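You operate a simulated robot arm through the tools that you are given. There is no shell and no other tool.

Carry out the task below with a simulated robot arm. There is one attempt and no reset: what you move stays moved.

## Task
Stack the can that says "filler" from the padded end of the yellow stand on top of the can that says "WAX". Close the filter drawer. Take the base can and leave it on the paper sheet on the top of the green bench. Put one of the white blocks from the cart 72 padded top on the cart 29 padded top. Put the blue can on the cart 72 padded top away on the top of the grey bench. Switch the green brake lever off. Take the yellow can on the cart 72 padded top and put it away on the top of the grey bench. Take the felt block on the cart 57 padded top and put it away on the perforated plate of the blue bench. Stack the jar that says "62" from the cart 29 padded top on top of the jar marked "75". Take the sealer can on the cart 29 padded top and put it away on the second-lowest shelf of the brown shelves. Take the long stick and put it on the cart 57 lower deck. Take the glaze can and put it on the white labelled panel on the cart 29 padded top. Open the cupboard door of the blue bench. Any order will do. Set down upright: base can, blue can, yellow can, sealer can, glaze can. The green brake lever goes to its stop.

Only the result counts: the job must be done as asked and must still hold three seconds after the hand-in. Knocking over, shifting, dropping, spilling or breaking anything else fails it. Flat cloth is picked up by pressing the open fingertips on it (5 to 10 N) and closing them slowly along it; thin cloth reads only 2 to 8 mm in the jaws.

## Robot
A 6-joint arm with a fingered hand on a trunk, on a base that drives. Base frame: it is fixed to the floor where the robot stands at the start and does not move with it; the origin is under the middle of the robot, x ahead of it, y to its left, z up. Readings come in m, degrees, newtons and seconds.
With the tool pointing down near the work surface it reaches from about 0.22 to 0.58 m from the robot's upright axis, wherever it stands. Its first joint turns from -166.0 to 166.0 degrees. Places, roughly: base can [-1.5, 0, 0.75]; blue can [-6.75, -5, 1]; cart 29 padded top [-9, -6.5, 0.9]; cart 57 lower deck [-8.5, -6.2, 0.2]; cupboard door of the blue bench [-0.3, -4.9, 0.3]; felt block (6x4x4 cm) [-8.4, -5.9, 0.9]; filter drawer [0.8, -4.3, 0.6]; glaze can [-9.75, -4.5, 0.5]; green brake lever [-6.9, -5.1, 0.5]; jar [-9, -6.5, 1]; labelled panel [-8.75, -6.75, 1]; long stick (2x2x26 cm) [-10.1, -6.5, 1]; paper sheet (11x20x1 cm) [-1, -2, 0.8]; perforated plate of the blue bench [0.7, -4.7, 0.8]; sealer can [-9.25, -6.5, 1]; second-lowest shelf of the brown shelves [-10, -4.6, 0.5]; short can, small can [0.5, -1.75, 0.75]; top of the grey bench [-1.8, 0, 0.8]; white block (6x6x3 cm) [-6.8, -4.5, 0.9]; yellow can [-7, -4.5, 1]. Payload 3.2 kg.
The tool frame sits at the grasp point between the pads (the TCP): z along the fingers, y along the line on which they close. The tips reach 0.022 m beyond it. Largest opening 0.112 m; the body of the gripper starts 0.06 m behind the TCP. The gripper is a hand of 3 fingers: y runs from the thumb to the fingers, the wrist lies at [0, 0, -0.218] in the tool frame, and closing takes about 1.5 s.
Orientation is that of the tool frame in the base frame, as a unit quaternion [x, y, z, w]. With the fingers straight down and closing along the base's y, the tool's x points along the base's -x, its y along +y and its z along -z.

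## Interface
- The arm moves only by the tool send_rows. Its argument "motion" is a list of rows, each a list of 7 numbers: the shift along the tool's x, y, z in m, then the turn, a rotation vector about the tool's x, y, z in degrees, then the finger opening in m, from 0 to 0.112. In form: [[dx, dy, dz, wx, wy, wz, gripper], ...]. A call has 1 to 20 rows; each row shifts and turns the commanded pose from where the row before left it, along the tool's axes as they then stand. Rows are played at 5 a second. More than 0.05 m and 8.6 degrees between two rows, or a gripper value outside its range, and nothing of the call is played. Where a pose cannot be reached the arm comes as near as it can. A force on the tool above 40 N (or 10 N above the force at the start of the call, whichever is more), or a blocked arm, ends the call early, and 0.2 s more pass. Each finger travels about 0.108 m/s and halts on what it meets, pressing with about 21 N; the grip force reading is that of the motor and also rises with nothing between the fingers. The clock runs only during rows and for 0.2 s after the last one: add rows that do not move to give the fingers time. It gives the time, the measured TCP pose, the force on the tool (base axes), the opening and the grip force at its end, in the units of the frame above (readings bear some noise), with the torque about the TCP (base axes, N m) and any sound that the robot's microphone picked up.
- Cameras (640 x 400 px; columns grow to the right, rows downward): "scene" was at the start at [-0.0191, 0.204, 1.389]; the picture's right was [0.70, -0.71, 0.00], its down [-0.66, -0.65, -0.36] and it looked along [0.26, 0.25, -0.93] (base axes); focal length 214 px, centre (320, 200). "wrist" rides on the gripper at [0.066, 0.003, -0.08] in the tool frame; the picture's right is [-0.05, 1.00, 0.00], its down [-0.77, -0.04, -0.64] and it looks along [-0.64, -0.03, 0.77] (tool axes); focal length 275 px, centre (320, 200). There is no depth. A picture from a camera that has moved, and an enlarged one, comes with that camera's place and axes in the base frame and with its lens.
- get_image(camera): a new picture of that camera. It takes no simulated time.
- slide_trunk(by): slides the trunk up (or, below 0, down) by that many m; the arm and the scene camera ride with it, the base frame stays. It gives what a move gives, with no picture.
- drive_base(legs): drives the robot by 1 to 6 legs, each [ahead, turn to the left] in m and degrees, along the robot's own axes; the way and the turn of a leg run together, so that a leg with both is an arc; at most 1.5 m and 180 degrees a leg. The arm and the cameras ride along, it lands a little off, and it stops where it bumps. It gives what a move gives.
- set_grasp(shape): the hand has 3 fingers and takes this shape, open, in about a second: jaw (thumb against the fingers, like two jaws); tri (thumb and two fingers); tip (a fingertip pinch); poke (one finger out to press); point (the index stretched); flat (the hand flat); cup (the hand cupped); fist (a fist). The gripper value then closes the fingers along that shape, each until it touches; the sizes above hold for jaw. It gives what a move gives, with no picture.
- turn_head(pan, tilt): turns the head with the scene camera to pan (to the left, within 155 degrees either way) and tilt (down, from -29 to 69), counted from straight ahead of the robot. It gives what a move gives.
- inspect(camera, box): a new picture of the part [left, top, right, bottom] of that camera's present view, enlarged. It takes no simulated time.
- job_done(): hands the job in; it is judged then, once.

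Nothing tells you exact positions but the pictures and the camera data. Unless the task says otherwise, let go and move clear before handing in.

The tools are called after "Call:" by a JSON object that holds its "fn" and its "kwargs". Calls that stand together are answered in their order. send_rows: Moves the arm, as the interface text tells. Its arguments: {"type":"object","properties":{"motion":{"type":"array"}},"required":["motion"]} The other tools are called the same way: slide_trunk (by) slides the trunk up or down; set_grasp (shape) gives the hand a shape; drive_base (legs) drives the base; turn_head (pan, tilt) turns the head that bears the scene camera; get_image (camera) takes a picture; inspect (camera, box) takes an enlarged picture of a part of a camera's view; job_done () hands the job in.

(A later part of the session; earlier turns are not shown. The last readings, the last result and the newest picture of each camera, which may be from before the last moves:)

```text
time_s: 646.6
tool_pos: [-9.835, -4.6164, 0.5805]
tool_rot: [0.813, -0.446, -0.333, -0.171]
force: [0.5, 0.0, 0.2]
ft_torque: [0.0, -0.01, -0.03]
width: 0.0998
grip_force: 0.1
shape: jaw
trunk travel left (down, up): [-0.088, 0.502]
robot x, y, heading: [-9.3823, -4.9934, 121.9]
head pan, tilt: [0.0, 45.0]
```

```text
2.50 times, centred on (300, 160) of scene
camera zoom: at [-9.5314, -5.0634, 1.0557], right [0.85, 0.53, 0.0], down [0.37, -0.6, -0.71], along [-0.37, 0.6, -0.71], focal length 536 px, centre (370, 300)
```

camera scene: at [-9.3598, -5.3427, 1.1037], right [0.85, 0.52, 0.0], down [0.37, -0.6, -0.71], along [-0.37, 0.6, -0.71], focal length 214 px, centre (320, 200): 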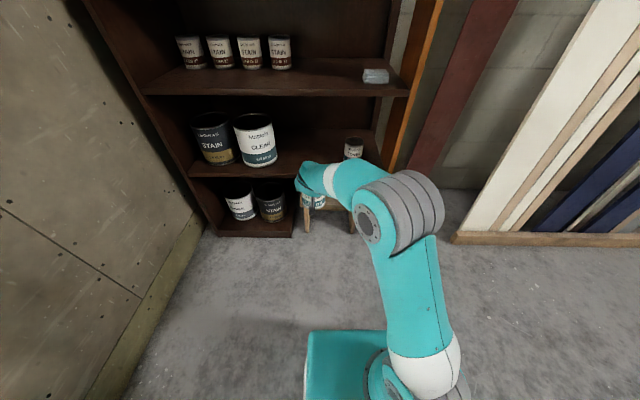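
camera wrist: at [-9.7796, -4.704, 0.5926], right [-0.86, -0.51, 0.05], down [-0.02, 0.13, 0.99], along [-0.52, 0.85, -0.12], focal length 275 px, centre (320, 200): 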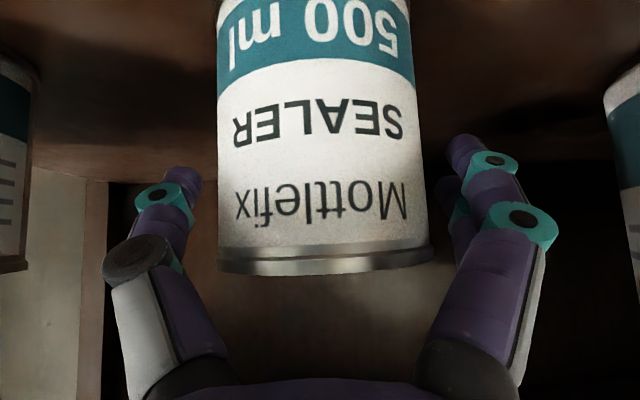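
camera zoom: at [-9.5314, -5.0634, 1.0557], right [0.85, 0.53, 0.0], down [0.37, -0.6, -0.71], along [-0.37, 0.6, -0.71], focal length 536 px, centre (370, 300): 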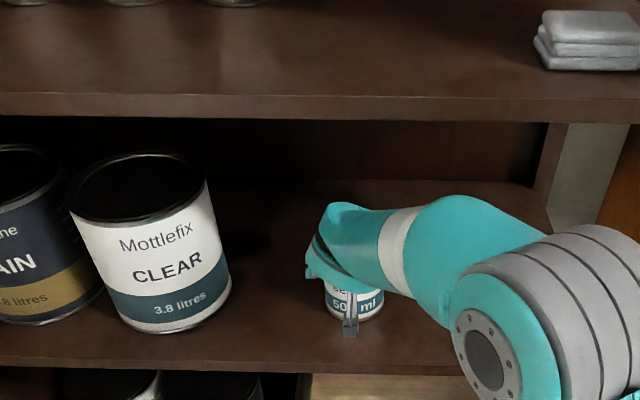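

Call:
{"fn": "slide_trunk", "kwargs": {"by": 0.06}}

Call:
{"fn": "drive_base", "kwargs": {"legs": [[-0.36, 0]]}}

Call:
{"fn": "get_image", "kwargs": {"camera": "scene"}}

Call:
{"fn": "inspect", "kwargs": {"camera": "scene", "box": [180, 80, 420, 240]}}

```text
time_s: 647.6
tool_pos: [-9.8342, -4.6151, 0.6407]
tool_rot: [0.813, -0.446, -0.332, -0.171]
force: [-0.4, 0.9, -0.2]
ft_torque: [0.02, -0.01, 0.02]
width: 0.0997
grip_force: 0.1
shape: jaw
trunk travel left (down, up): [-0.148, 0.442]
robot x, y, heading: [-9.3806, -4.9947, 121.5]
head pan, tilt: [0.0, 45.0]
```

```text
time_s: 650.0
tool_pos: [-9.6475, -4.9231, 0.6399]
tool_rot: [0.815, -0.443, -0.333, -0.169]
force: [0.0, -0.3, -0.5]
ft_torque: [-0.01, 0.03, 0.0]
width: 0.0998
grip_force: 0.0
shape: jaw
trunk travel left (down, up): [-0.148, 0.442]
robot x, y, heading: [-9.1896, -5.2924, 122.2]
head pan, tilt: [0.0, 45.0]
```

```text
taken
camera scene: at [-9.3416, -5.3684, 1.1157], right [0.85, 0.53, 0.0], down [0.38, -0.6, -0.71], along [-0.38, 0.6, -0.71], focal length 214 px, centre (320, 200)
```

scene: 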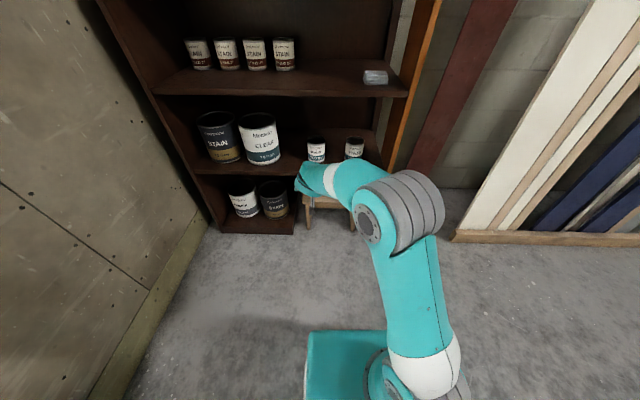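

```text
2.50 times, centred on (300, 160) of scene
camera zoom: at [-9.3416, -5.3684, 1.1157], right [0.85, 0.53, 0.0], down [0.38, -0.6, -0.71], along [-0.38, 0.6, -0.71], focal length 536 px, centre (370, 300)
```

zoom: 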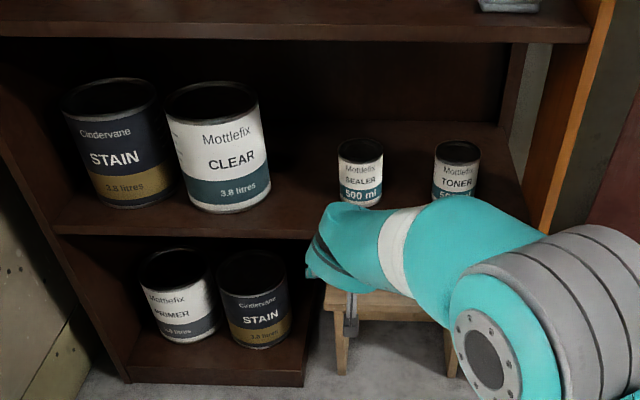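

SEALER stands upright beside TONER. Next the brake lever on cart 72: I turn the hand down, raise the trunk and drive east to look at the lever.

Call:
{"fn": "slide_trunk", "kwargs": {"by": 0.35}}

Call:
{"fn": "send_rows", "kwargs": {"motion": [[0.0303, 0, -0.0021, 0, 8, 0, 0.1], [0.0303, 0, -0.0021, 0, 8, 0, 0.06], [0.0303, 0, -0.0021, 0, 8, 0, 0.03], [0.0303, 0, -0.0021, 0, 8, 0, 0.03], [0.0303, 0, -0.0021, 0, 8, 0, 0.03], [0.0151, 0, -0.001, 0, 5.5, 0, 0.03], [0, 0, 0, 0, 0, 0, 0.03]]}}

Call:
{"fn": "drive_base", "kwargs": {"legs": [[0, -94], [0.75, 0]]}}

```text
time_s: 653.4
tool_pos: [-9.6477, -4.9223, 0.9911]
tool_rot: [0.815, -0.443, -0.334, -0.17]
force: [0.2, 0.3, -0.2]
ft_torque: [0.0, -0.01, 0.03]
width: 0.0995
grip_force: 0.0
shape: jaw
trunk travel left (down, up): [-0.498, 0.092]
robot x, y, heading: [-9.1897, -5.2961, 122.1]
head pan, tilt: [0.0, 45.0]
```

```text
time_s: 655.0
tool_pos: [-9.566, -5.0492, 0.9324]
tool_rot: [0.88, -0.475, 0.008, 0.015]
force: [-0.1, -0.1, -0.3]
ft_torque: [0.02, -0.01, 0.02]
width: 0.0304
grip_force: 0.0
shape: jaw
trunk travel left (down, up): [-0.498, 0.092]
robot x, y, heading: [-9.1902, -5.2982, 122.3]
head pan, tilt: [0.0, 45.0]
```

```text
time_s: 663.0
tool_pos: [-8.2517, -4.5867, 0.9308]
tool_rot: [-0.253, 0.967, 0.005, -0.015]
force: [0.7, -0.6, -0.2]
ft_torque: [0.01, -0.01, 0.02]
width: 0.0307
grip_force: 0.1
shape: jaw
trunk travel left (down, up): [-0.498, 0.092]
robot x, y, heading: [-8.5282, -4.9427, 28.5]
head pan, tilt: [0.0, 45.0]
```

Call:
{"fn": "drive_base", "kwargs": {"legs": [[0, -46.5], [0.95, 0], [0, 40]]}}

Call:
{"fn": "turn_head", "kwargs": {"pan": -10, "tilt": 45}}

Call:
{"fn": "get_image", "kwargs": {"camera": "scene"}}

```text
time_s: 672.0
tool_pos: [-7.2917, -4.9624, 0.933]
tool_rot: [-0.172, 0.985, 0.007, -0.015]
force: [0.7, -0.3, -0.6]
ft_torque: [0.0, 0.02, -0.01]
width: 0.0303
grip_force: 0.0
shape: jaw
trunk travel left (down, up): [-0.498, 0.092]
robot x, y, heading: [-7.6186, -5.2698, 18.7]
head pan, tilt: [0.0, 45.0]
```

```text
time_s: 672.8
tool_pos: [-7.2927, -4.962, 0.9315]
tool_rot: [-0.172, 0.985, 0.007, -0.015]
force: [-0.5, 0.4, 0.0]
ft_torque: [-0.01, -0.01, 0.04]
width: 0.0303
grip_force: 0.1
shape: jaw
trunk travel left (down, up): [-0.498, 0.092]
robot x, y, heading: [-7.6234, -5.2699, 18.5]
head pan, tilt: [-10.0, 45.0]
```

```text
taken
camera scene: at [-7.6486, -5.1199, 1.4657], right [0.15, -0.99, 0.0], down [-0.7, -0.11, -0.71], along [0.7, 0.11, -0.71], focal length 214 px, centre (320, 200)
```

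scene: 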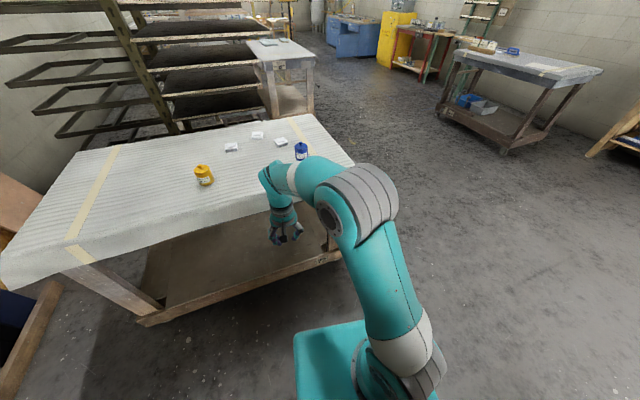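

Call:
{"fn": "drive_base", "kwargs": {"legs": [[0, 50]]}}

Call:
{"fn": "turn_head", "kwargs": {"pan": -62, "tilt": 45}}

Call:
{"fn": "get_image", "kwargs": {"camera": "scene"}}

```text
time_s: 675.4
tool_pos: [-7.6425, -4.8202, 0.9321]
tool_rot: [-0.571, 0.82, 0.0, -0.017]
force: [0.3, 0.0, 0.1]
ft_torque: [-0.01, -0.01, -0.03]
width: 0.0302
grip_force: 0.0
shape: jaw
trunk travel left (down, up): [-0.498, 0.092]
robot x, y, heading: [-7.6206, -5.2685, 68.3]
head pan, tilt: [-10.0, 45.0]
```

```text
time_s: 676.6
tool_pos: [-7.6429, -4.8199, 0.9327]
tool_rot: [-0.571, 0.821, 0.0, -0.017]
force: [-0.1, 0.6, 0.4]
ft_torque: [0.01, 0.0, 0.0]
width: 0.0305
grip_force: 0.1
shape: jaw
trunk travel left (down, up): [-0.498, 0.092]
robot x, y, heading: [-7.62, -5.2675, 68.2]
head pan, tilt: [-62.0, 45.0]
```

```text
taken
camera scene: at [-7.7147, -5.2558, 1.4657], right [0.11, -0.99, 0.0], down [-0.7, -0.08, -0.71], along [0.7, 0.08, -0.71], focal length 214 px, centre (320, 200)
```

scene: 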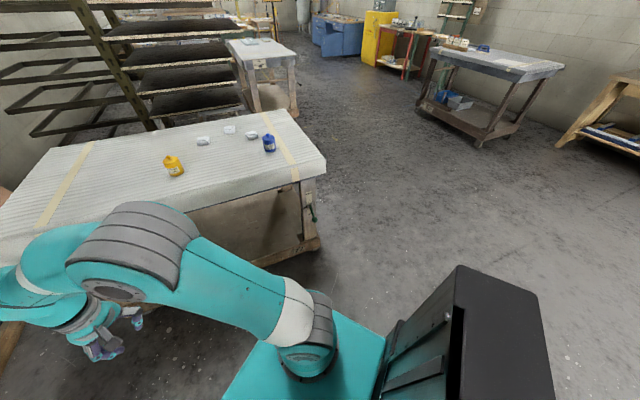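

Call:
{"fn": "inspect", "kwargs": {"camera": "scene", "box": [270, 160, 350, 260]}}

```text
4.00 times, centred on (310, 210) of scene
camera zoom: at [-7.7147, -5.2558, 1.4657], right [0.11, -0.99, 0.0], down [-0.7, -0.08, -0.71], along [0.7, 0.08, -0.71], focal length 858 px, centre (360, 160)
```

zoom: 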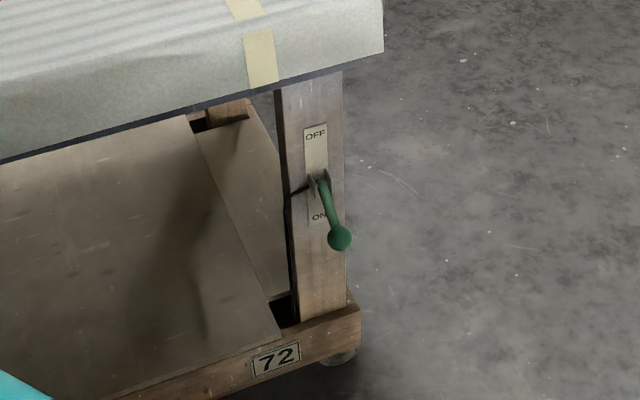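

The lever pivots on the SW leg with OFF at the top and ON at the bottom; its knob hangs out and down near [-6.948, -5.140, 0.529]. I will grip the knob with the sloped hand and swing it up; first I tilt the hand and take my place.

Call:
{"fn": "send_rows", "kwargs": {"motion": [[0, -0.04, 0, 0, 0, 0, 0.06], [0, -0.04, 0, 0, 0, 0, 0.06], [0, -0.04, 0, 0, 0, 0, 0.06], [0, -0.04, 0, 0, 0, 0, 0.06], [0, -0.03, 0, 0, 0, 0, 0.06], [-0.0303, 0, -0.0021, 0, -8, 0, 0.06], [-0.0303, 0, -0.0021, 0, -8, 0, 0.06], [-0.0303, 0, -0.0021, 0, -8, 0, 0.06], [-0.0303, 0, -0.0021, 0, -8, 0, 0.06], [-0.0303, 0, -0.0021, 0, -8, 0, 0.06], [-0.0151, 0, -0.001, 0, -5, 0, 0.06], [0, 0, 0, 0, 0, 0, 0.06]]}}

Call:
{"fn": "drive_base", "kwargs": {"legs": [[0, -105], [0.254, 0], [0, 68]]}}

Call:
{"fn": "slide_trunk", "kwargs": {"by": -0.4}}

Call:
{"fn": "get_image", "kwargs": {"camera": "wrist"}}

```text
time_s: 679.2
tool_pos: [-7.4125, -4.7408, 0.9866]
tool_rot: [-0.527, 0.764, 0.219, 0.3]
force: [0.3, -0.4, -0.2]
ft_torque: [0.0, 0.01, 0.04]
width: 0.0595
grip_force: 0.0
shape: jaw
trunk travel left (down, up): [-0.498, 0.092]
robot x, y, heading: [-7.618, -5.2657, 68.6]
head pan, tilt: [-62.0, 45.0]
```

```text
time_s: 688.2
tool_pos: [-6.9346, -5.1055, 0.9868]
tool_rot: [-0.261, 0.892, 0.114, 0.352]
force: [0.9, -0.3, -0.7]
ft_torque: [-0.02, 0.0, 0.0]
width: 0.0594
grip_force: 0.1
shape: jaw
trunk travel left (down, up): [-0.498, 0.092]
robot x, y, heading: [-7.4196, -5.404, 32.0]
head pan, tilt: [-62.0, 45.0]
```

```text
time_s: 692.0
tool_pos: [-6.9338, -5.1072, 0.586]
tool_rot: [-0.262, 0.891, 0.114, 0.352]
force: [1.2, 0.3, 0.7]
ft_torque: [0.02, -0.02, 0.03]
width: 0.0596
grip_force: 0.2
shape: jaw
trunk travel left (down, up): [-0.098, 0.492]
robot x, y, heading: [-7.4188, -5.4109, 31.8]
head pan, tilt: [-62.0, 45.0]
```

```text
taken
camera wrist: at [-7.0224, -5.1606, 0.5994], right [-0.52, 0.85, 0.05], down [0.13, 0.02, 0.99], along [0.85, 0.52, -0.12], focal length 275 px, centre (320, 200)
```

wrist: 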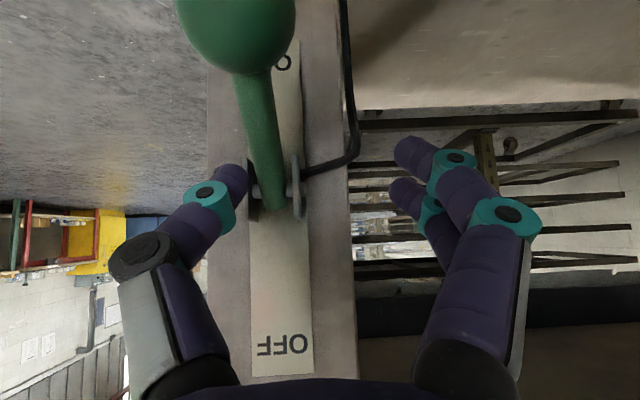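

The knob is just below and right of the hand. I line up sideways, open wider and lower over the knob.

Call:
{"fn": "send_rows", "kwargs": {"motion": [[0, -0.0208, 0, 0, 0, 0, 0.08], [0, 0, 0, 0, 0, 0, 0.08], [0.0181, 0, 0.0047, 0, 0, 0, 0.08], [0.0181, 0, 0.0047, 0, 0, 0, 0.08], [0, 0, 0, 0, 0, 0, 0.08]]}}

Call:
{"fn": "get_image", "kwargs": {"camera": "wrist"}}

```text
time_s: 693.2
tool_pos: [-6.9404, -5.135, 0.5539]
tool_rot: [-0.261, 0.893, 0.112, 0.349]
force: [0.2, 0.4, -0.3]
ft_torque: [0.02, -0.04, 0.01]
width: 0.0794
grip_force: 0.1
shape: jaw
trunk travel left (down, up): [-0.098, 0.492]
robot x, y, heading: [-7.4147, -5.408, 31.7]
head pan, tilt: [-62.0, 45.0]
```

```text
taken
camera wrist: at [-7.027, -5.1888, 0.5687], right [-0.51, 0.86, 0.05], down [0.14, 0.03, 0.99], along [0.85, 0.52, -0.13], focal length 275 px, centre (320, 200)
```

wrist: 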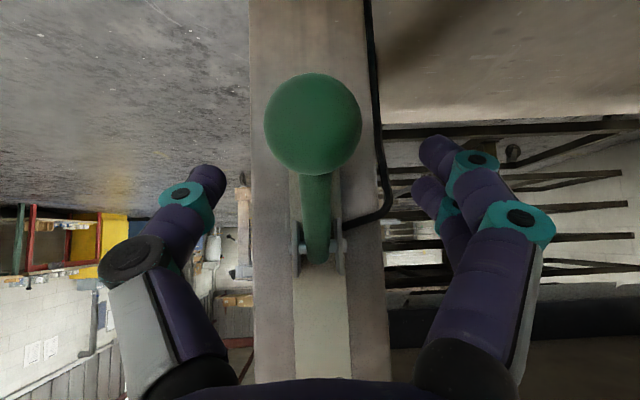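

Call:
{"fn": "send_rows", "kwargs": {"motion": [[0.009, -0.001, 0.0095, 0, 0, 0, 0.08], [0.009, -0.001, 0.0095, 0, 0, 0, 0.08], [0, 0, 0, 0, 0, 0, 0.08]]}}

Call:
{"fn": "get_image", "kwargs": {"camera": "wrist"}}

```text
time_s: 694.0
tool_pos: [-6.9313, -5.1284, 0.5487]
tool_rot: [-0.261, 0.893, 0.112, 0.349]
force: [-0.2, -0.1, 0.3]
ft_torque: [-0.04, -0.02, -0.02]
width: 0.0792
grip_force: 0.1
shape: jaw
out of reach, approached as far as the arm can: row 1, 2
trunk travel left (down, up): [-0.098, 0.492]
robot x, y, heading: [-7.4211, -5.405, 31.8]
head pan, tilt: [-62.0, 45.0]
```

```text
taken
camera wrist: at [-7.0186, -5.1829, 0.5632], right [-0.52, 0.86, 0.05], down [0.14, 0.03, 0.99], along [0.85, 0.52, -0.13], focal length 275 px, centre (320, 200)
```

wrist: 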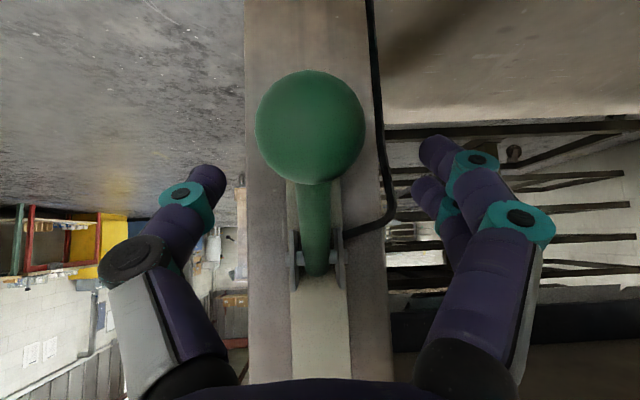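

The arm is at its inner limit, so I lower with the trunk instead.

Call:
{"fn": "slide_trunk", "kwargs": {"by": -0.026}}

Call:
{"fn": "get_image", "kwargs": {"camera": "wrist"}}

```text
time_s: 694.8
tool_pos: [-6.9315, -5.1291, 0.5239]
tool_rot: [-0.261, 0.893, 0.112, 0.349]
force: [-0.8, -0.5, -0.3]
ft_torque: [-0.01, 0.01, 0.02]
width: 0.0798
grip_force: 0.1
shape: jaw
trunk travel left (down, up): [-0.072, 0.518]
robot x, y, heading: [-7.4149, -5.4082, 31.6]
head pan, tilt: [-62.0, 45.0]
```

```text
taken
camera wrist: at [-7.0186, -5.1829, 0.5372], right [-0.52, 0.86, 0.05], down [0.14, 0.03, 0.99], along [0.85, 0.52, -0.13], focal length 275 px, centre (320, 200)
```

wrist: 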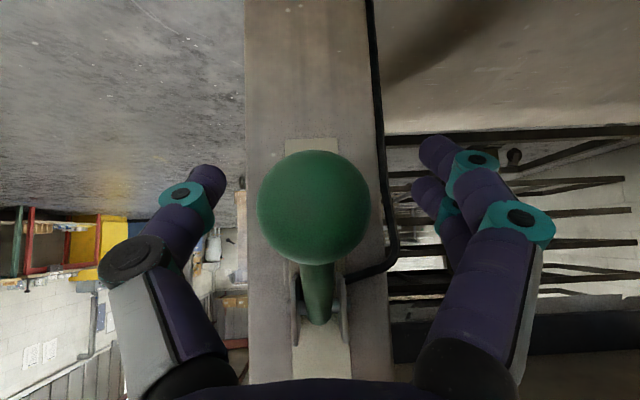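

Call:
{"fn": "drive_base", "kwargs": {"legs": [[-0.014, 0]]}}

Call:
{"fn": "send_rows", "kwargs": {"motion": [[0, 0, 0, 0, 0, 0, 0.06], [0, 0, 0, 0, 0, 0, 0.04], [0, 0, 0, 0, 0, 0, 0.02], [0, 0, 0, 0, 0, 0, 0.01], [0, 0, 0, 0, 0, 0, 0.01], [0, 0, 0, 0, 0, 0, 0.01]]}}

Call:
{"fn": "get_image", "kwargs": {"camera": "wrist"}}

```text
time_s: 695.5
tool_pos: [-6.944, -5.1354, 0.5242]
tool_rot: [-0.261, 0.893, 0.112, 0.349]
force: [-0.5, -0.1, 0.6]
ft_torque: [-0.03, -0.01, -0.03]
width: 0.0796
grip_force: 0.0
shape: jaw
trunk travel left (down, up): [-0.072, 0.518]
robot x, y, heading: [-7.4279, -5.4091, 31.9]
head pan, tilt: [-62.0, 45.0]
```

```text
time_s: 696.9
tool_pos: [-6.9426, -5.1369, 0.5222]
tool_rot: [-0.26, 0.894, 0.111, 0.349]
force: [4.7, -4.7, -0.5]
ft_torque: [-0.02, 0.01, 0.04]
width: 0.0122
grip_force: 21.1
shape: jaw
trunk travel left (down, up): [-0.072, 0.518]
robot x, y, heading: [-7.4273, -5.4124, 31.7]
head pan, tilt: [-62.0, 45.0]
```

```text
taken
camera wrist: at [-7.0301, -5.191, 0.5368], right [-0.51, 0.86, 0.05], down [0.14, 0.03, 0.99], along [0.85, 0.52, -0.13], focal length 275 px, centre (320, 200)
```

wrist: 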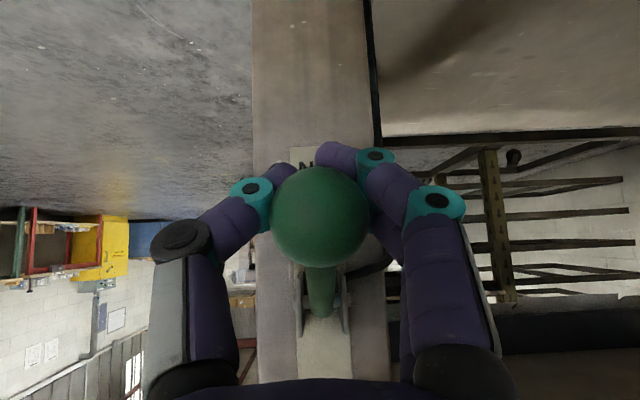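

The fingers hold the knob. I raise it with the trunk in steps, watching the force.

Call:
{"fn": "slide_trunk", "kwargs": {"by": 0.03}}

Call:
{"fn": "get_image", "kwargs": {"camera": "wrist"}}

```text
time_s: 697.7
tool_pos: [-6.9415, -5.1372, 0.5545]
tool_rot: [-0.26, 0.893, 0.113, 0.35]
force: [3.0, -5.1, 0.1]
ft_torque: [0.01, 0.03, 0.06]
width: 0.0079
grip_force: 21.0
shape: jaw
trunk travel left (down, up): [-0.102, 0.488]
robot x, y, heading: [-7.4286, -5.4181, 31.7]
head pan, tilt: [-62.0, 45.0]
```

```text
taken
camera wrist: at [-7.03, -5.1905, 0.5682], right [-0.51, 0.86, 0.05], down [0.14, 0.02, 0.99], along [0.85, 0.52, -0.13], focal length 275 px, centre (320, 200)
```

wrist: 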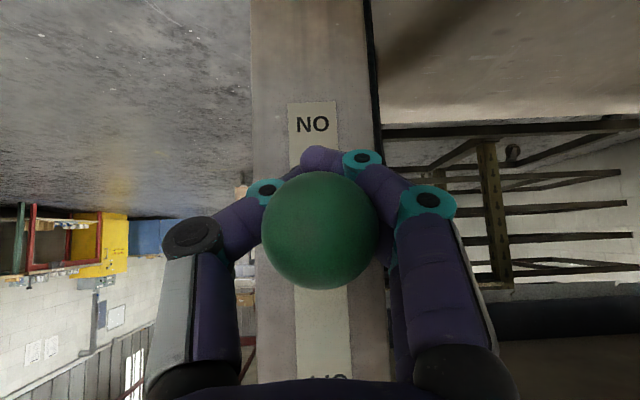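

Call:
{"fn": "slide_trunk", "kwargs": {"by": 0.03}}

Call:
{"fn": "slide_trunk", "kwargs": {"by": 0.02}}

Call:
{"fn": "get_image", "kwargs": {"camera": "wrist"}}

```text
time_s: 698.4
tool_pos: [-6.9439, -5.1357, 0.5839]
tool_rot: [-0.261, 0.893, 0.112, 0.349]
force: [-0.2, -0.8, 0.3]
ft_torque: [-0.02, 0.03, -0.03]
width: 0.0062
grip_force: 21.2
shape: jaw
trunk travel left (down, up): [-0.132, 0.458]
robot x, y, heading: [-7.43, -5.4167, 31.9]
head pan, tilt: [-62.0, 45.0]
```

```text
time_s: 699.1
tool_pos: [-6.9444, -5.1373, 0.6012]
tool_rot: [-0.261, 0.894, 0.112, 0.346]
force: [-6.3, -4.4, -25.4]
ft_torque: [-0.25, 0.19, 0.01]
width: 0.0059
grip_force: 21.0
shape: jaw
trunk travel left (down, up): [-0.152, 0.438]
robot x, y, heading: [-7.4264, -5.4115, 31.6]
head pan, tilt: [-62.0, 45.0]
```

```text
taken
camera wrist: at [-7.0309, -5.1907, 0.6144], right [-0.51, 0.86, 0.05], down [0.14, 0.03, 0.99], along [0.85, 0.52, -0.14], focal length 275 px, centre (320, 200)
```

wrist: 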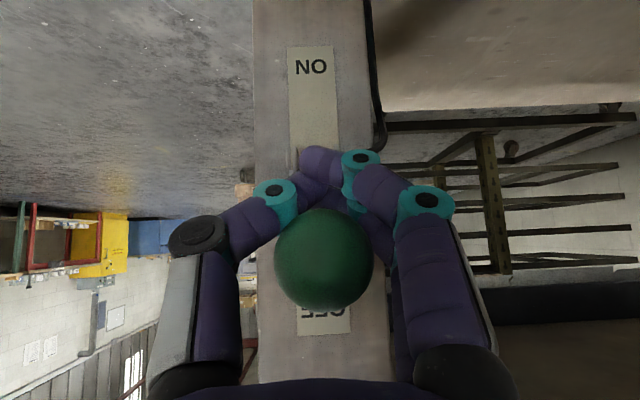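

A downward pull of 25 N shows up: the lever seems to be at its OFF stop. I press a few mm more to be sure.

Call:
{"fn": "slide_trunk", "kwargs": {"by": 0.006}}

Call:
{"fn": "get_image", "kwargs": {"camera": "wrist"}}

```text
time_s: 699.5
tool_pos: [-6.9448, -5.1366, 0.5998]
tool_rot: [-0.26, 0.896, 0.11, 0.343]
force: [1.7, 1.6, -15.4]
ft_torque: [-0.16, 0.16, -0.03]
width: 0.0053
grip_force: 21.0
shape: jaw
trunk travel left (down, up): [-0.155, 0.435]
robot x, y, heading: [-7.4279, -5.4161, 31.8]
head pan, tilt: [-62.0, 45.0]
stopped: the force on the tool passed its limit at 44 N (the readings are from after the stop); the commanded pose is now the measured one
```

```text
taken
camera wrist: at [-7.032, -5.1913, 0.6155], right [-0.51, 0.86, 0.05], down [0.15, 0.03, 0.99], along [0.84, 0.52, -0.15], focal length 275 px, centre (320, 200)
```

wrist: 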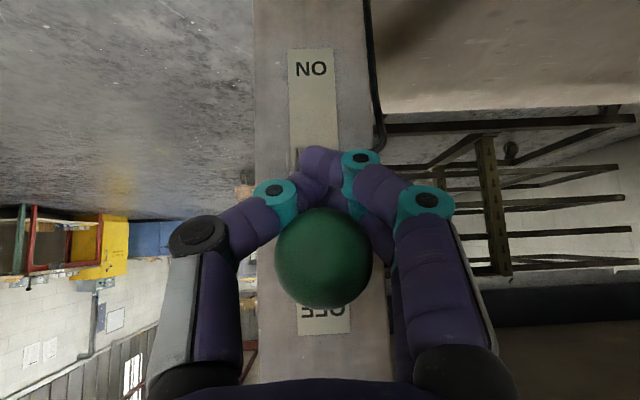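

The stop is confirmed (44 N). I open the hand and back off, then check that the lever stays.

Call:
{"fn": "send_rows", "kwargs": {"motion": [[0, 0, 0, 0, 0, 0, 0.03], [0, 0, 0, 0, 0, 0, 0.06], [0, 0, 0, 0, 0, 0, 0.09], [0, 0, 0, 0, 0, 0, 0.09], [0, 0, 0, 0, 0, 0, 0.09]]}}

Call:
{"fn": "drive_base", "kwargs": {"legs": [[-0.2, 0]]}}

Call:
{"fn": "get_image", "kwargs": {"camera": "wrist"}}

```text
time_s: 700.7
tool_pos: [-6.9452, -5.1383, 0.6016]
tool_rot: [-0.262, 0.894, 0.112, 0.345]
force: [0.1, -0.9, -0.2]
ft_torque: [0.02, -0.01, 0.01]
width: 0.0899
grip_force: 0.1
shape: jaw
trunk travel left (down, up): [-0.155, 0.435]
robot x, y, heading: [-7.4322, -5.4101, 31.7]
head pan, tilt: [-62.0, 45.0]
```

```text
time_s: 702.2
tool_pos: [-7.1108, -5.2386, 0.6028]
tool_rot: [-0.264, 0.894, 0.113, 0.345]
force: [0.4, -0.5, 0.1]
ft_torque: [-0.03, -0.02, 0.01]
width: 0.0898
grip_force: 0.1
shape: jaw
trunk travel left (down, up): [-0.155, 0.435]
robot x, y, heading: [-7.5915, -5.5168, 32.0]
head pan, tilt: [-62.0, 45.0]
```

```text
taken
camera wrist: at [-7.1975, -5.2926, 0.6173], right [-0.52, 0.85, 0.05], down [0.15, 0.03, 0.99], along [0.84, 0.52, -0.14], focal length 275 px, centre (320, 200)
```

wrist: 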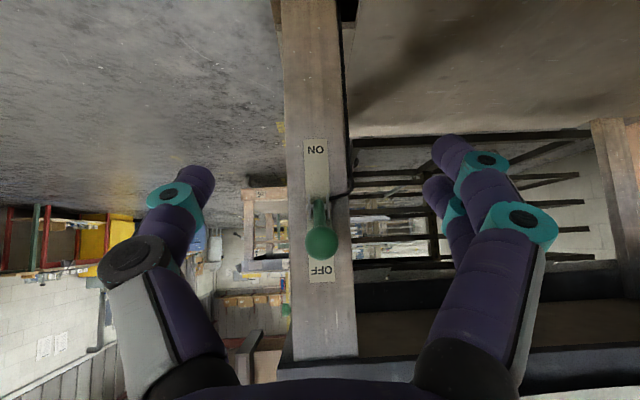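

The lever points to OFF and stays there. Next the long stick: I raise the trunk, turn the hand down and drive round the south side to the bucket bench.

Call:
{"fn": "slide_trunk", "kwargs": {"by": 0.38}}

Call:
{"fn": "send_rows", "kwargs": {"motion": [[0.0303, 0, -0.0021, 0, 8, 0, 0.09], [0.0303, 0, -0.0021, 0, 8, 0, 0.09], [0.0303, 0, -0.0021, 0, 8, 0, 0.09], [0.0303, 0, -0.0021, 0, 8, 0, 0.09], [0.0303, 0, -0.0021, 0, 8, 0, 0.09], [0.0151, 0, -0.001, 0, 3.0, 0, 0.09], [0, 0, 0, 0, 0, 0, 0.09]]}}

```text
time_s: 705.9
tool_pos: [-7.1118, -5.2374, 0.9833]
tool_rot: [-0.263, 0.894, 0.112, 0.344]
force: [-0.5, -1.1, 0.6]
ft_torque: [0.01, -0.01, -0.03]
width: 0.0896
grip_force: 0.0
shape: jaw
trunk travel left (down, up): [-0.535, 0.055]
robot x, y, heading: [-7.5949, -5.5174, 31.6]
head pan, tilt: [-62.0, 45.0]
```

```text
time_s: 707.5
tool_pos: [-7.2335, -5.3131, 0.9305]
tool_rot: [-0.286, 0.958, 0.007, -0.008]
force: [0.2, 0.4, 0.3]
ft_torque: [0.05, 0.01, 0.02]
width: 0.0897
grip_force: 0.0
shape: jaw
out of reach, approached as far as the arm can: row 1
trunk travel left (down, up): [-0.535, 0.055]
robot x, y, heading: [-7.5913, -5.5137, 31.8]
head pan, tilt: [-62.0, 45.0]
```

Call:
{"fn": "send_rows", "kwargs": {"motion": [[0, 0, -0.045, 0, 0, 0, 0.06], [0, 0, -0.045, 0, 0, 0, 0.06], [0, 0, 0, 0, 0, 0, 0.06]]}}

Call:
{"fn": "drive_base", "kwargs": {"legs": [[0, -97], [0.96, 0], [0, -55], [1.12, 0]]}}

```text
time_s: 708.3
tool_pos: [-7.2323, -5.316, 1.0186]
tool_rot: [-0.285, 0.958, 0.007, -0.007]
force: [-0.4, 1.1, 1.1]
ft_torque: [-0.01, -0.02, 0.0]
width: 0.0607
grip_force: 0.1
shape: jaw
trunk travel left (down, up): [-0.535, 0.055]
robot x, y, heading: [-7.595, -5.5129, 32.1]
head pan, tilt: [-62.0, 45.0]
```

```text
time_s: 725.2
tool_pos: [-7.8731, -7.7484, 1.0187]
tool_rot: [0.846, 0.533, 0.009, 0.006]
force: [0.0, 0.9, 0.3]
ft_torque: [0.0, -0.01, 0.05]
width: 0.0608
grip_force: 0.0
shape: jaw
trunk travel left (down, up): [-0.535, 0.055]
robot x, y, heading: [-7.6651, -7.3893, -117.1]
head pan, tilt: [-62.0, 45.0]
```

Call:
{"fn": "drive_base", "kwargs": {"legs": [[0, -46], [1.5, 0], [0.1, 0], [0, -66]]}}

```text
time_s: 738.3
tool_pos: [-9.4407, -7.4646, 1.017]
tool_rot: [0.903, -0.429, -0.001, 0.011]
force: [0.6, -0.5, 0.4]
ft_torque: [0.04, 0.0, 0.01]
width: 0.0606
grip_force: 0.1
shape: jaw
trunk travel left (down, up): [-0.535, 0.055]
robot x, y, heading: [-9.2033, -7.8043, 127.8]
head pan, tilt: [-62.0, 45.0]
```

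Call:
{"fn": "drive_base", "kwargs": {"legs": [[0, 3.7], [0.95, 0], [0, -8.5]]}}

Call:
{"fn": "turn_head", "kwargs": {"pan": 0, "tilt": 40}}

Call:
{"fn": "get_image", "kwargs": {"camera": "scene"}}

Call:
{"fn": "get_image", "kwargs": {"camera": "wrist"}}

```text
time_s: 744.4
tool_pos: [-10.036, -6.7169, 1.0172]
tool_rot: [0.879, -0.477, -0.001, 0.01]
force: [0.5, 0.2, 0.4]
ft_torque: [0.0, 0.03, 0.01]
width: 0.0604
grip_force: 0.0
shape: jaw
trunk travel left (down, up): [-0.535, 0.055]
robot x, y, heading: [-9.8349, -7.0791, 121.7]
head pan, tilt: [-62.0, 45.0]
```

```text
time_s: 745.8
tool_pos: [-10.036, -6.7152, 1.0196]
tool_rot: [0.879, -0.476, -0.001, 0.011]
force: [-0.1, -0.9, 0.4]
ft_torque: [-0.03, 0.0, 0.03]
width: 0.0605
grip_force: 0.1
shape: jaw
trunk travel left (down, up): [-0.535, 0.055]
robot x, y, heading: [-9.8389, -7.0799, 121.9]
head pan, tilt: [0.0, 40.0]
```

```text
taken
camera scene: at [-9.9872, -7.1468, 1.5098], right [0.85, 0.53, 0.0], down [0.34, -0.55, -0.77], along [-0.4, 0.65, -0.64], focal length 214 px, centre (320, 200)
```

scene: 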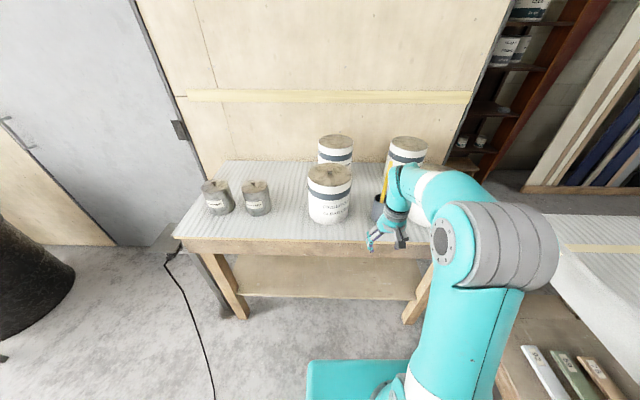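

```text
taken
camera wrist: at [-10.0003, -6.773, 1.0992], right [-0.86, -0.51, 0.02], down [-0.38, 0.68, 0.63], along [-0.33, 0.53, -0.78], focal length 275 px, centre (320, 200)
```

wrist: 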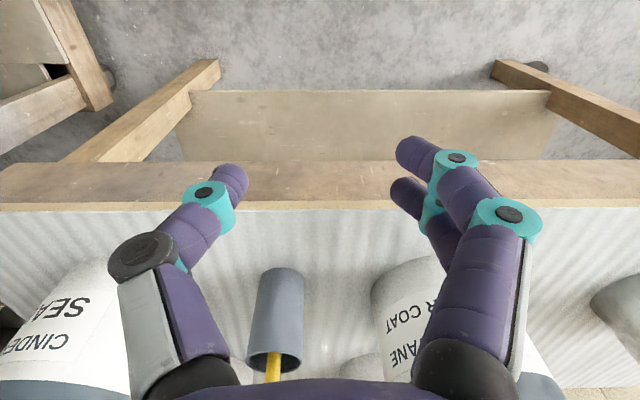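

Call:
{"fn": "inspect", "kwargs": {"camera": "scene", "box": [290, 110, 450, 270]}}

```text
2.50 times, centred on (370, 190) of scene
camera zoom: at [-9.9872, -7.1468, 1.5098], right [0.85, 0.53, 0.0], down [0.34, -0.55, -0.77], along [-0.4, 0.65, -0.64], focal length 536 px, centre (195, 225)
```

zoom: 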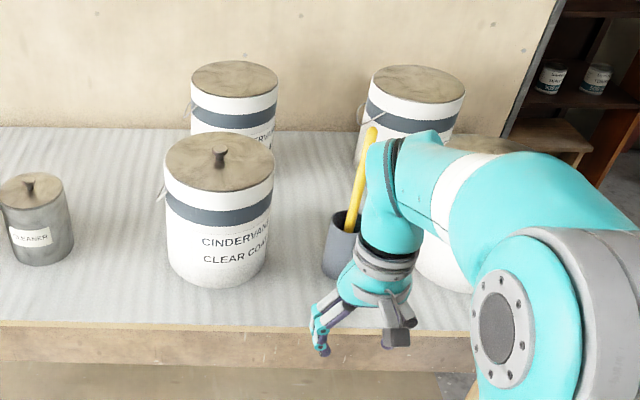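

The stick's top is about [-10.118, -6.478, 1.145] and the bench top z≈0.87. I raise the hand above the stick's height and roll 17 cm closer.

Call:
{"fn": "send_rows", "kwargs": {"motion": [[0, 0, -0.04, 0, 0, 0, 0.06], [0, 0, -0.04, 0, 0, 0, 0.06], [0, 0, -0.04, 0, 0, 0, 0.06], [0, 0, -0.04, 0, 0, 0, 0.06], [0, 0, -0.03, 0, 0, 0, 0.06], [0, 0, 0, 0, 0, 0, 0.06]]}}

Call:
{"fn": "drive_base", "kwargs": {"legs": [[0.16, 0]]}}

Call:
{"fn": "get_image", "kwargs": {"camera": "wrist"}}

Call:
{"fn": "inspect", "kwargs": {"camera": "scene", "box": [290, 110, 450, 270]}}

```text
time_s: 747.1
tool_pos: [-10.0346, -6.7127, 1.2073]
tool_rot: [0.88, -0.475, -0.001, 0.01]
force: [-0.5, 0.1, 0.1]
ft_torque: [-0.02, 0.0, -0.03]
width: 0.0605
grip_force: 0.1
shape: jaw
trunk travel left (down, up): [-0.535, 0.055]
robot x, y, heading: [-9.8357, -7.083, 121.9]
head pan, tilt: [0.0, 40.0]
```

```text
time_s: 748.6
tool_pos: [-10.1187, -6.5765, 1.2071]
tool_rot: [0.88, -0.476, -0.001, 0.011]
force: [0.4, -0.6, 0.4]
ft_torque: [0.03, -0.01, -0.01]
width: 0.0607
grip_force: 0.0
shape: jaw
trunk travel left (down, up): [-0.535, 0.055]
robot x, y, heading: [-9.9203, -6.9408, 121.8]
head pan, tilt: [0.0, 40.0]
```

```text
taken
camera wrist: at [-10.0845, -6.6328, 1.2882], right [-0.86, -0.51, 0.02], down [-0.39, 0.68, 0.63], along [-0.33, 0.53, -0.78], focal length 275 px, centre (320, 200)
```

wrist: 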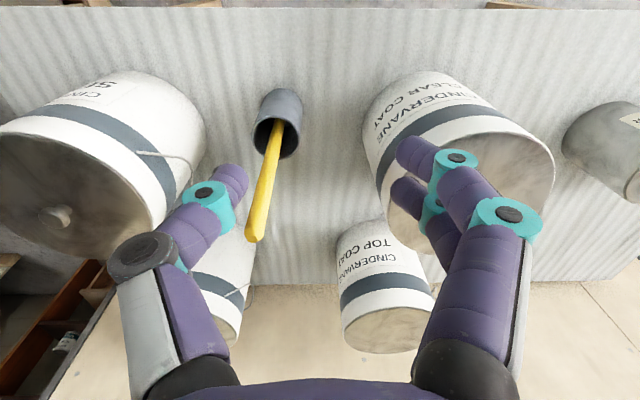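

```text
2.50 times, centred on (370, 190) of scene
camera zoom: at [-10.0724, -7.0102, 1.5098], right [0.85, 0.53, 0.0], down [0.34, -0.55, -0.77], along [-0.41, 0.65, -0.64], focal length 536 px, centre (195, 225)
```

zoom: 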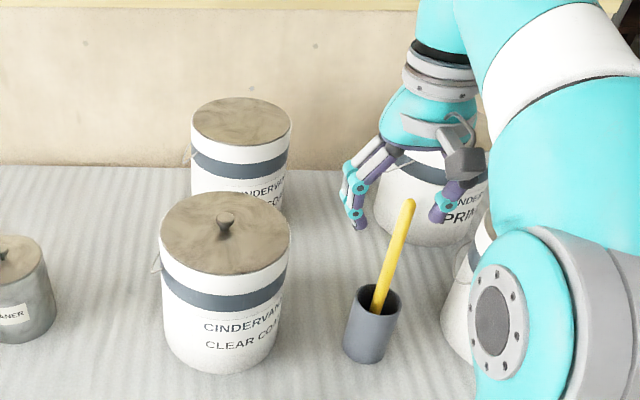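

The stick stands upright in the cup at [-10.121, -6.480]. I move the half-open hand above its top.

Call:
{"fn": "send_rows", "kwargs": {"motion": [[-0.0273, -0.0171, 0, 0, 0, 0, 0.05], [-0.0273, -0.0171, 0, 0, 0, 0, 0.05], [-0.0273, -0.0171, 0, 0, 0, 0, 0.05], [0, 0, 0, 0, 0, 0, 0.05]]}}

Call:
{"fn": "get_image", "kwargs": {"camera": "wrist"}}

Call:
{"fn": "inspect", "kwargs": {"camera": "scene", "box": [290, 110, 450, 270]}}

```text
time_s: 749.6
tool_pos: [-10.1286, -6.5018, 1.1892]
tool_rot: [0.878, -0.479, -0.001, 0.01]
force: [0.1, -0.7, -0.1]
ft_torque: [0.01, -0.02, -0.04]
width: 0.0507
grip_force: 0.1
shape: jaw
out of reach, approached as far as the arm can: row 2, 3
trunk travel left (down, up): [-0.535, 0.055]
robot x, y, heading: [-9.9198, -6.941, 121.8]
head pan, tilt: [0.0, 40.0]
```

```text
taken
camera wrist: at [-10.0945, -6.5575, 1.2696], right [-0.86, -0.5, 0.02], down [-0.38, 0.68, 0.63], along [-0.33, 0.54, -0.78], focal length 275 px, centre (320, 200)
```

wrist: 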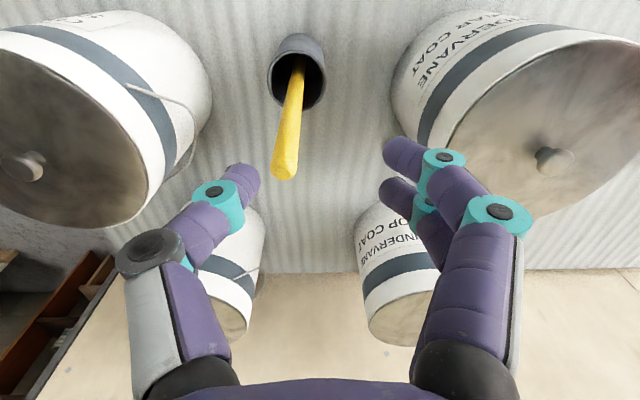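

```text
2.50 times, centred on (370, 190) of scene
camera zoom: at [-10.0717, -7.0116, 1.5098], right [0.85, 0.53, 0.0], down [0.34, -0.55, -0.77], along [-0.41, 0.65, -0.64], focal length 536 px, centre (195, 225)
```

zoom: 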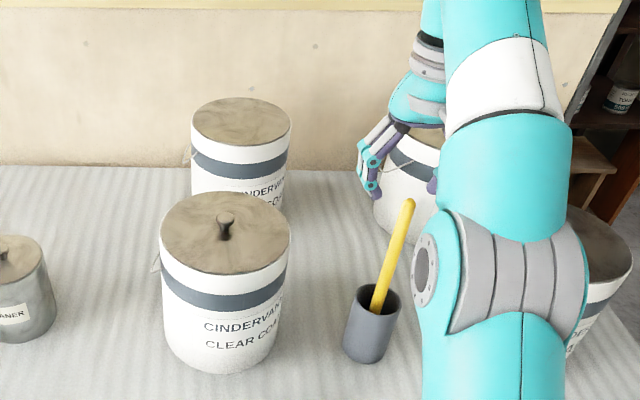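

At this height the reach is short, so I raise the trunk a little and roll 7 cm closer.

Call:
{"fn": "slide_trunk", "kwargs": {"by": 0.04}}

Call:
{"fn": "drive_base", "kwargs": {"legs": [[0.07, 0]]}}

Call:
{"fn": "send_rows", "kwargs": {"motion": [[0.03, 0, 0, 0, 0, 0, 0.05], [0, 0, 0, 0, 0, 0, 0.05]]}}

Call:
{"fn": "get_image", "kwargs": {"camera": "wrist"}}

```text
time_s: 750.4
tool_pos: [-10.1294, -6.5014, 1.2291]
tool_rot: [0.878, -0.478, 0.0, 0.011]
force: [-0.2, -0.9, 0.1]
ft_torque: [0.02, -0.02, -0.01]
width: 0.0505
grip_force: 0.0
shape: jaw
trunk travel left (down, up): [-0.575, 0.015]
robot x, y, heading: [-9.9178, -6.9421, 122.1]
head pan, tilt: [0.0, 40.0]
```

```text
time_s: 751.4
tool_pos: [-10.1687, -6.4408, 1.2288]
tool_rot: [0.878, -0.478, 0.0, 0.01]
force: [0.8, -0.7, -0.8]
ft_torque: [-0.01, -0.03, -0.02]
width: 0.0507
grip_force: 0.2
shape: jaw
trunk travel left (down, up): [-0.575, 0.015]
robot x, y, heading: [-9.9565, -6.8834, 122.3]
head pan, tilt: [0.0, 40.0]
```

```text
time_s: 752.0
tool_pos: [-10.1549, -6.467, 1.2265]
tool_rot: [0.879, -0.477, -0.003, 0.01]
force: [-0.4, 0.4, -0.2]
ft_torque: [0.0, 0.01, -0.02]
width: 0.0508
grip_force: 0.1
shape: jaw
trunk travel left (down, up): [-0.575, 0.015]
robot x, y, heading: [-9.9605, -6.8813, 122.4]
head pan, tilt: [0.0, 40.0]
```

```text
taken
camera wrist: at [-10.1183, -6.5224, 1.3078], right [-0.86, -0.5, 0.02], down [-0.38, 0.68, 0.63], along [-0.33, 0.54, -0.78], focal length 275 px, centre (320, 200)
```

wrist: 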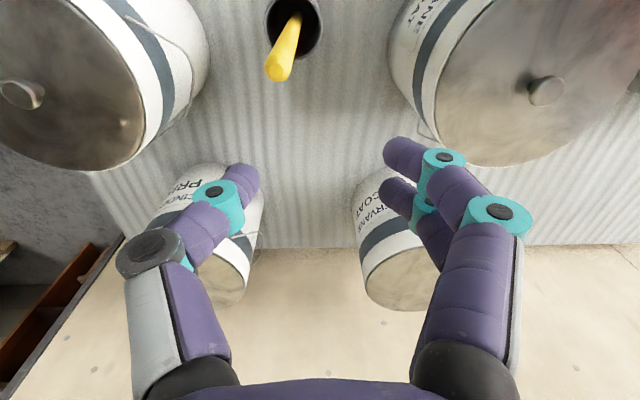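

Call:
{"fn": "send_rows", "kwargs": {"motion": [[0.0286, -0.022, 0, 0, 0, 0, 0.05], [0, 0, 0.03, 0, 0, 0, 0.05], [0, 0, 0.02, 0, 0, 0, 0.05], [0, 0, 0, 0, 0, 0, 0.05]]}}

Call:
{"fn": "get_image", "kwargs": {"camera": "wrist"}}

```text
time_s: 753.0
tool_pos: [-10.1185, -6.479, 1.1769]
tool_rot: [0.878, -0.478, -0.002, 0.009]
force: [-0.7, -0.9, -0.3]
ft_torque: [0.01, -0.03, 0.01]
width: 0.0502
grip_force: 0.1
shape: jaw
trunk travel left (down, up): [-0.575, 0.015]
robot x, y, heading: [-9.9561, -6.8822, 121.7]
head pan, tilt: [0.0, 40.0]
```

```text
taken
camera wrist: at [-10.0829, -6.5349, 1.2579], right [-0.86, -0.5, 0.02], down [-0.38, 0.68, 0.63], along [-0.33, 0.54, -0.78], focal length 275 px, centre (320, 200)
```

wrist: 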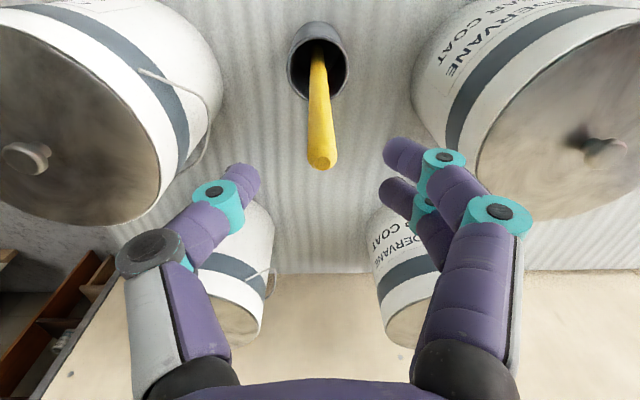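

Call:
{"fn": "send_rows", "kwargs": {"motion": [[0, 0, 0.03, 0, 0, 0, 0.05], [0, 0, 0.03, 0, 0, 0, 0.05], [0, 0, 0.012, 0, 0, 0, 0.05], [0, 0, 0, 0, 0, 0, 0.05]]}}

Call:
{"fn": "get_image", "kwargs": {"camera": "wrist"}}

```text
time_s: 754.0
tool_pos: [-10.1183, -6.4803, 1.1075]
tool_rot: [0.878, -0.478, 0.0, 0.011]
force: [-0.7, 0.8, 0.4]
ft_torque: [0.02, 0.01, -0.04]
width: 0.0506
grip_force: 0.0
shape: jaw
trunk travel left (down, up): [-0.575, 0.015]
robot x, y, heading: [-9.9543, -6.8836, 122.0]
head pan, tilt: [0.0, 40.0]
```

```text
taken
camera wrist: at [-10.083, -6.5367, 1.1884], right [-0.86, -0.5, 0.02], down [-0.38, 0.68, 0.63], along [-0.33, 0.54, -0.78], focal length 275 px, centre (320, 200)
```

wrist: 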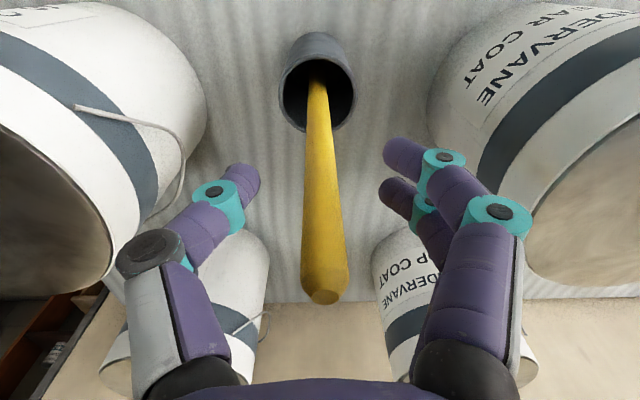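

The stick is between the fingers. I close on it and lift.

Call:
{"fn": "send_rows", "kwargs": {"motion": [[0, 0, 0, 0, 0, 0, 0.03], [0, 0, 0, 0, 0, 0, 0.015], [0, 0, 0, 0, 0, 0, 0.005], [0, 0, 0, 0, 0, 0, 0.0], [0, 0, 0, 0, 0, 0, 0.0], [0, 0, 0, 0, 0, 0, 0.0]]}}

Call:
{"fn": "send_rows", "kwargs": {"motion": [[0, 0, -0.02, 0, 0, 0, 0.0], [0, 0, -0.02, 0, 0, 0, 0.0], [0, 0, 0, 0, 0, 0, 0.0]]}}

Call:
{"fn": "get_image", "kwargs": {"camera": "wrist"}}

```text
time_s: 755.4
tool_pos: [-10.1179, -6.4808, 1.1074]
tool_rot: [0.878, -0.478, 0.0, 0.01]
force: [-0.4, 0.3, 0.2]
ft_torque: [-0.03, 0.02, 0.0]
width: 0.0008
grip_force: 21.1
shape: jaw
trunk travel left (down, up): [-0.575, 0.015]
robot x, y, heading: [-9.9598, -6.8811, 122.3]
head pan, tilt: [0.0, 40.0]
```

```text
time_s: 756.2
tool_pos: [-10.1156, -6.4816, 1.146]
tool_rot: [0.878, -0.478, -0.001, 0.011]
force: [0.1, -0.8, -0.6]
ft_torque: [0.02, 0.02, 0.01]
width: 0.001
grip_force: 20.8
shape: jaw
trunk travel left (down, up): [-0.575, 0.015]
robot x, y, heading: [-9.9574, -6.8793, 122.2]
head pan, tilt: [0.0, 40.0]
```

```text
taken
camera wrist: at [-10.0807, -6.5377, 1.2282], right [-0.86, -0.5, 0.02], down [-0.38, 0.68, 0.63], along [-0.33, 0.54, -0.78], focal length 275 px, centre (320, 200)
```

wrist: 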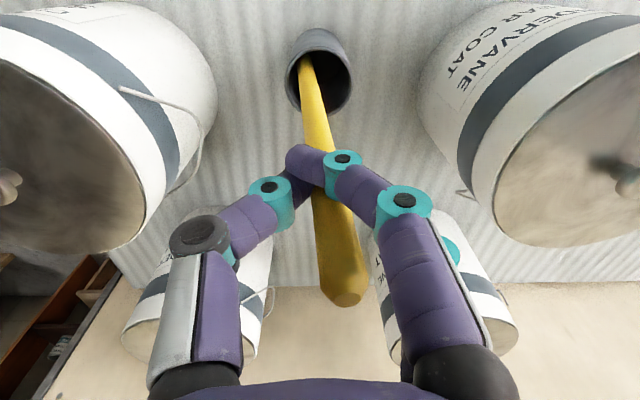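

The stick is held. I lift it further out of the cup.

Call:
{"fn": "send_rows", "kwargs": {"motion": [[0, 0, -0.03, 0, 0, 0, 0.0], [0, 0, -0.03, 0, 0, 0, 0.0], [0, 0, -0.02, 0, 0, 0, 0.0], [0, 0, 0, 0, 0, 0, 0.0]]}}

Call:
{"fn": "get_image", "kwargs": {"camera": "wrist"}}

Call:
{"fn": "get_image", "kwargs": {"camera": "scene"}}

```text
time_s: 757.2
tool_pos: [-10.1177, -6.4777, 1.2252]
tool_rot: [0.879, -0.477, -0.001, 0.011]
force: [0.0, 0.0, -0.4]
ft_torque: [-0.02, -0.02, -0.02]
width: 0.0007
grip_force: 21.8
shape: jaw
trunk travel left (down, up): [-0.575, 0.015]
robot x, y, heading: [-9.9547, -6.8833, 122.1]
head pan, tilt: [0.0, 40.0]
```

```text
taken
camera wrist: at [-10.083, -6.5345, 1.3064], right [-0.86, -0.5, 0.02], down [-0.38, 0.68, 0.63], along [-0.33, 0.54, -0.78], focal length 275 px, centre (320, 200)
```

wrist: 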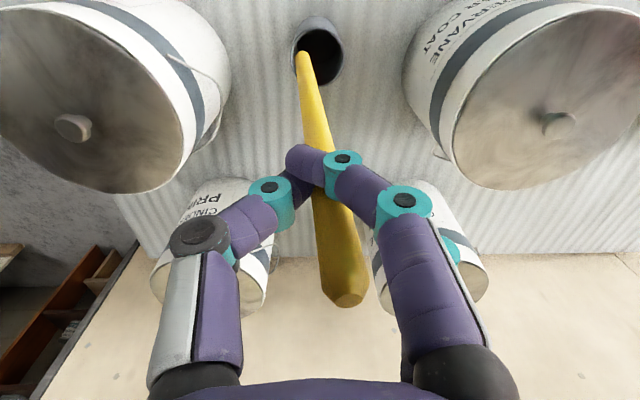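

```text
taken
camera scene: at [-10.1094, -6.9512, 1.5498], right [0.85, 0.53, 0.0], down [0.34, -0.54, -0.77], along [-0.41, 0.65, -0.64], focal length 214 px, centre (320, 200)
```

scene: 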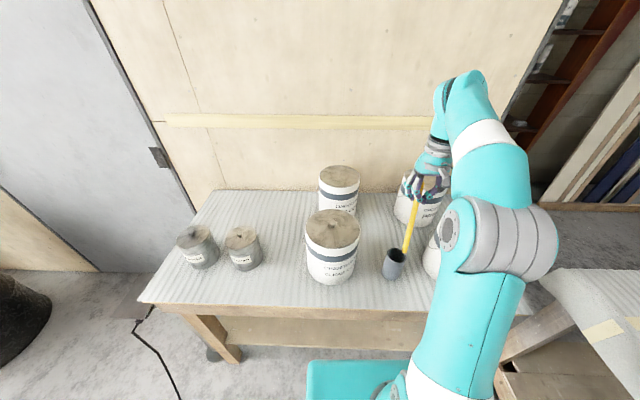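

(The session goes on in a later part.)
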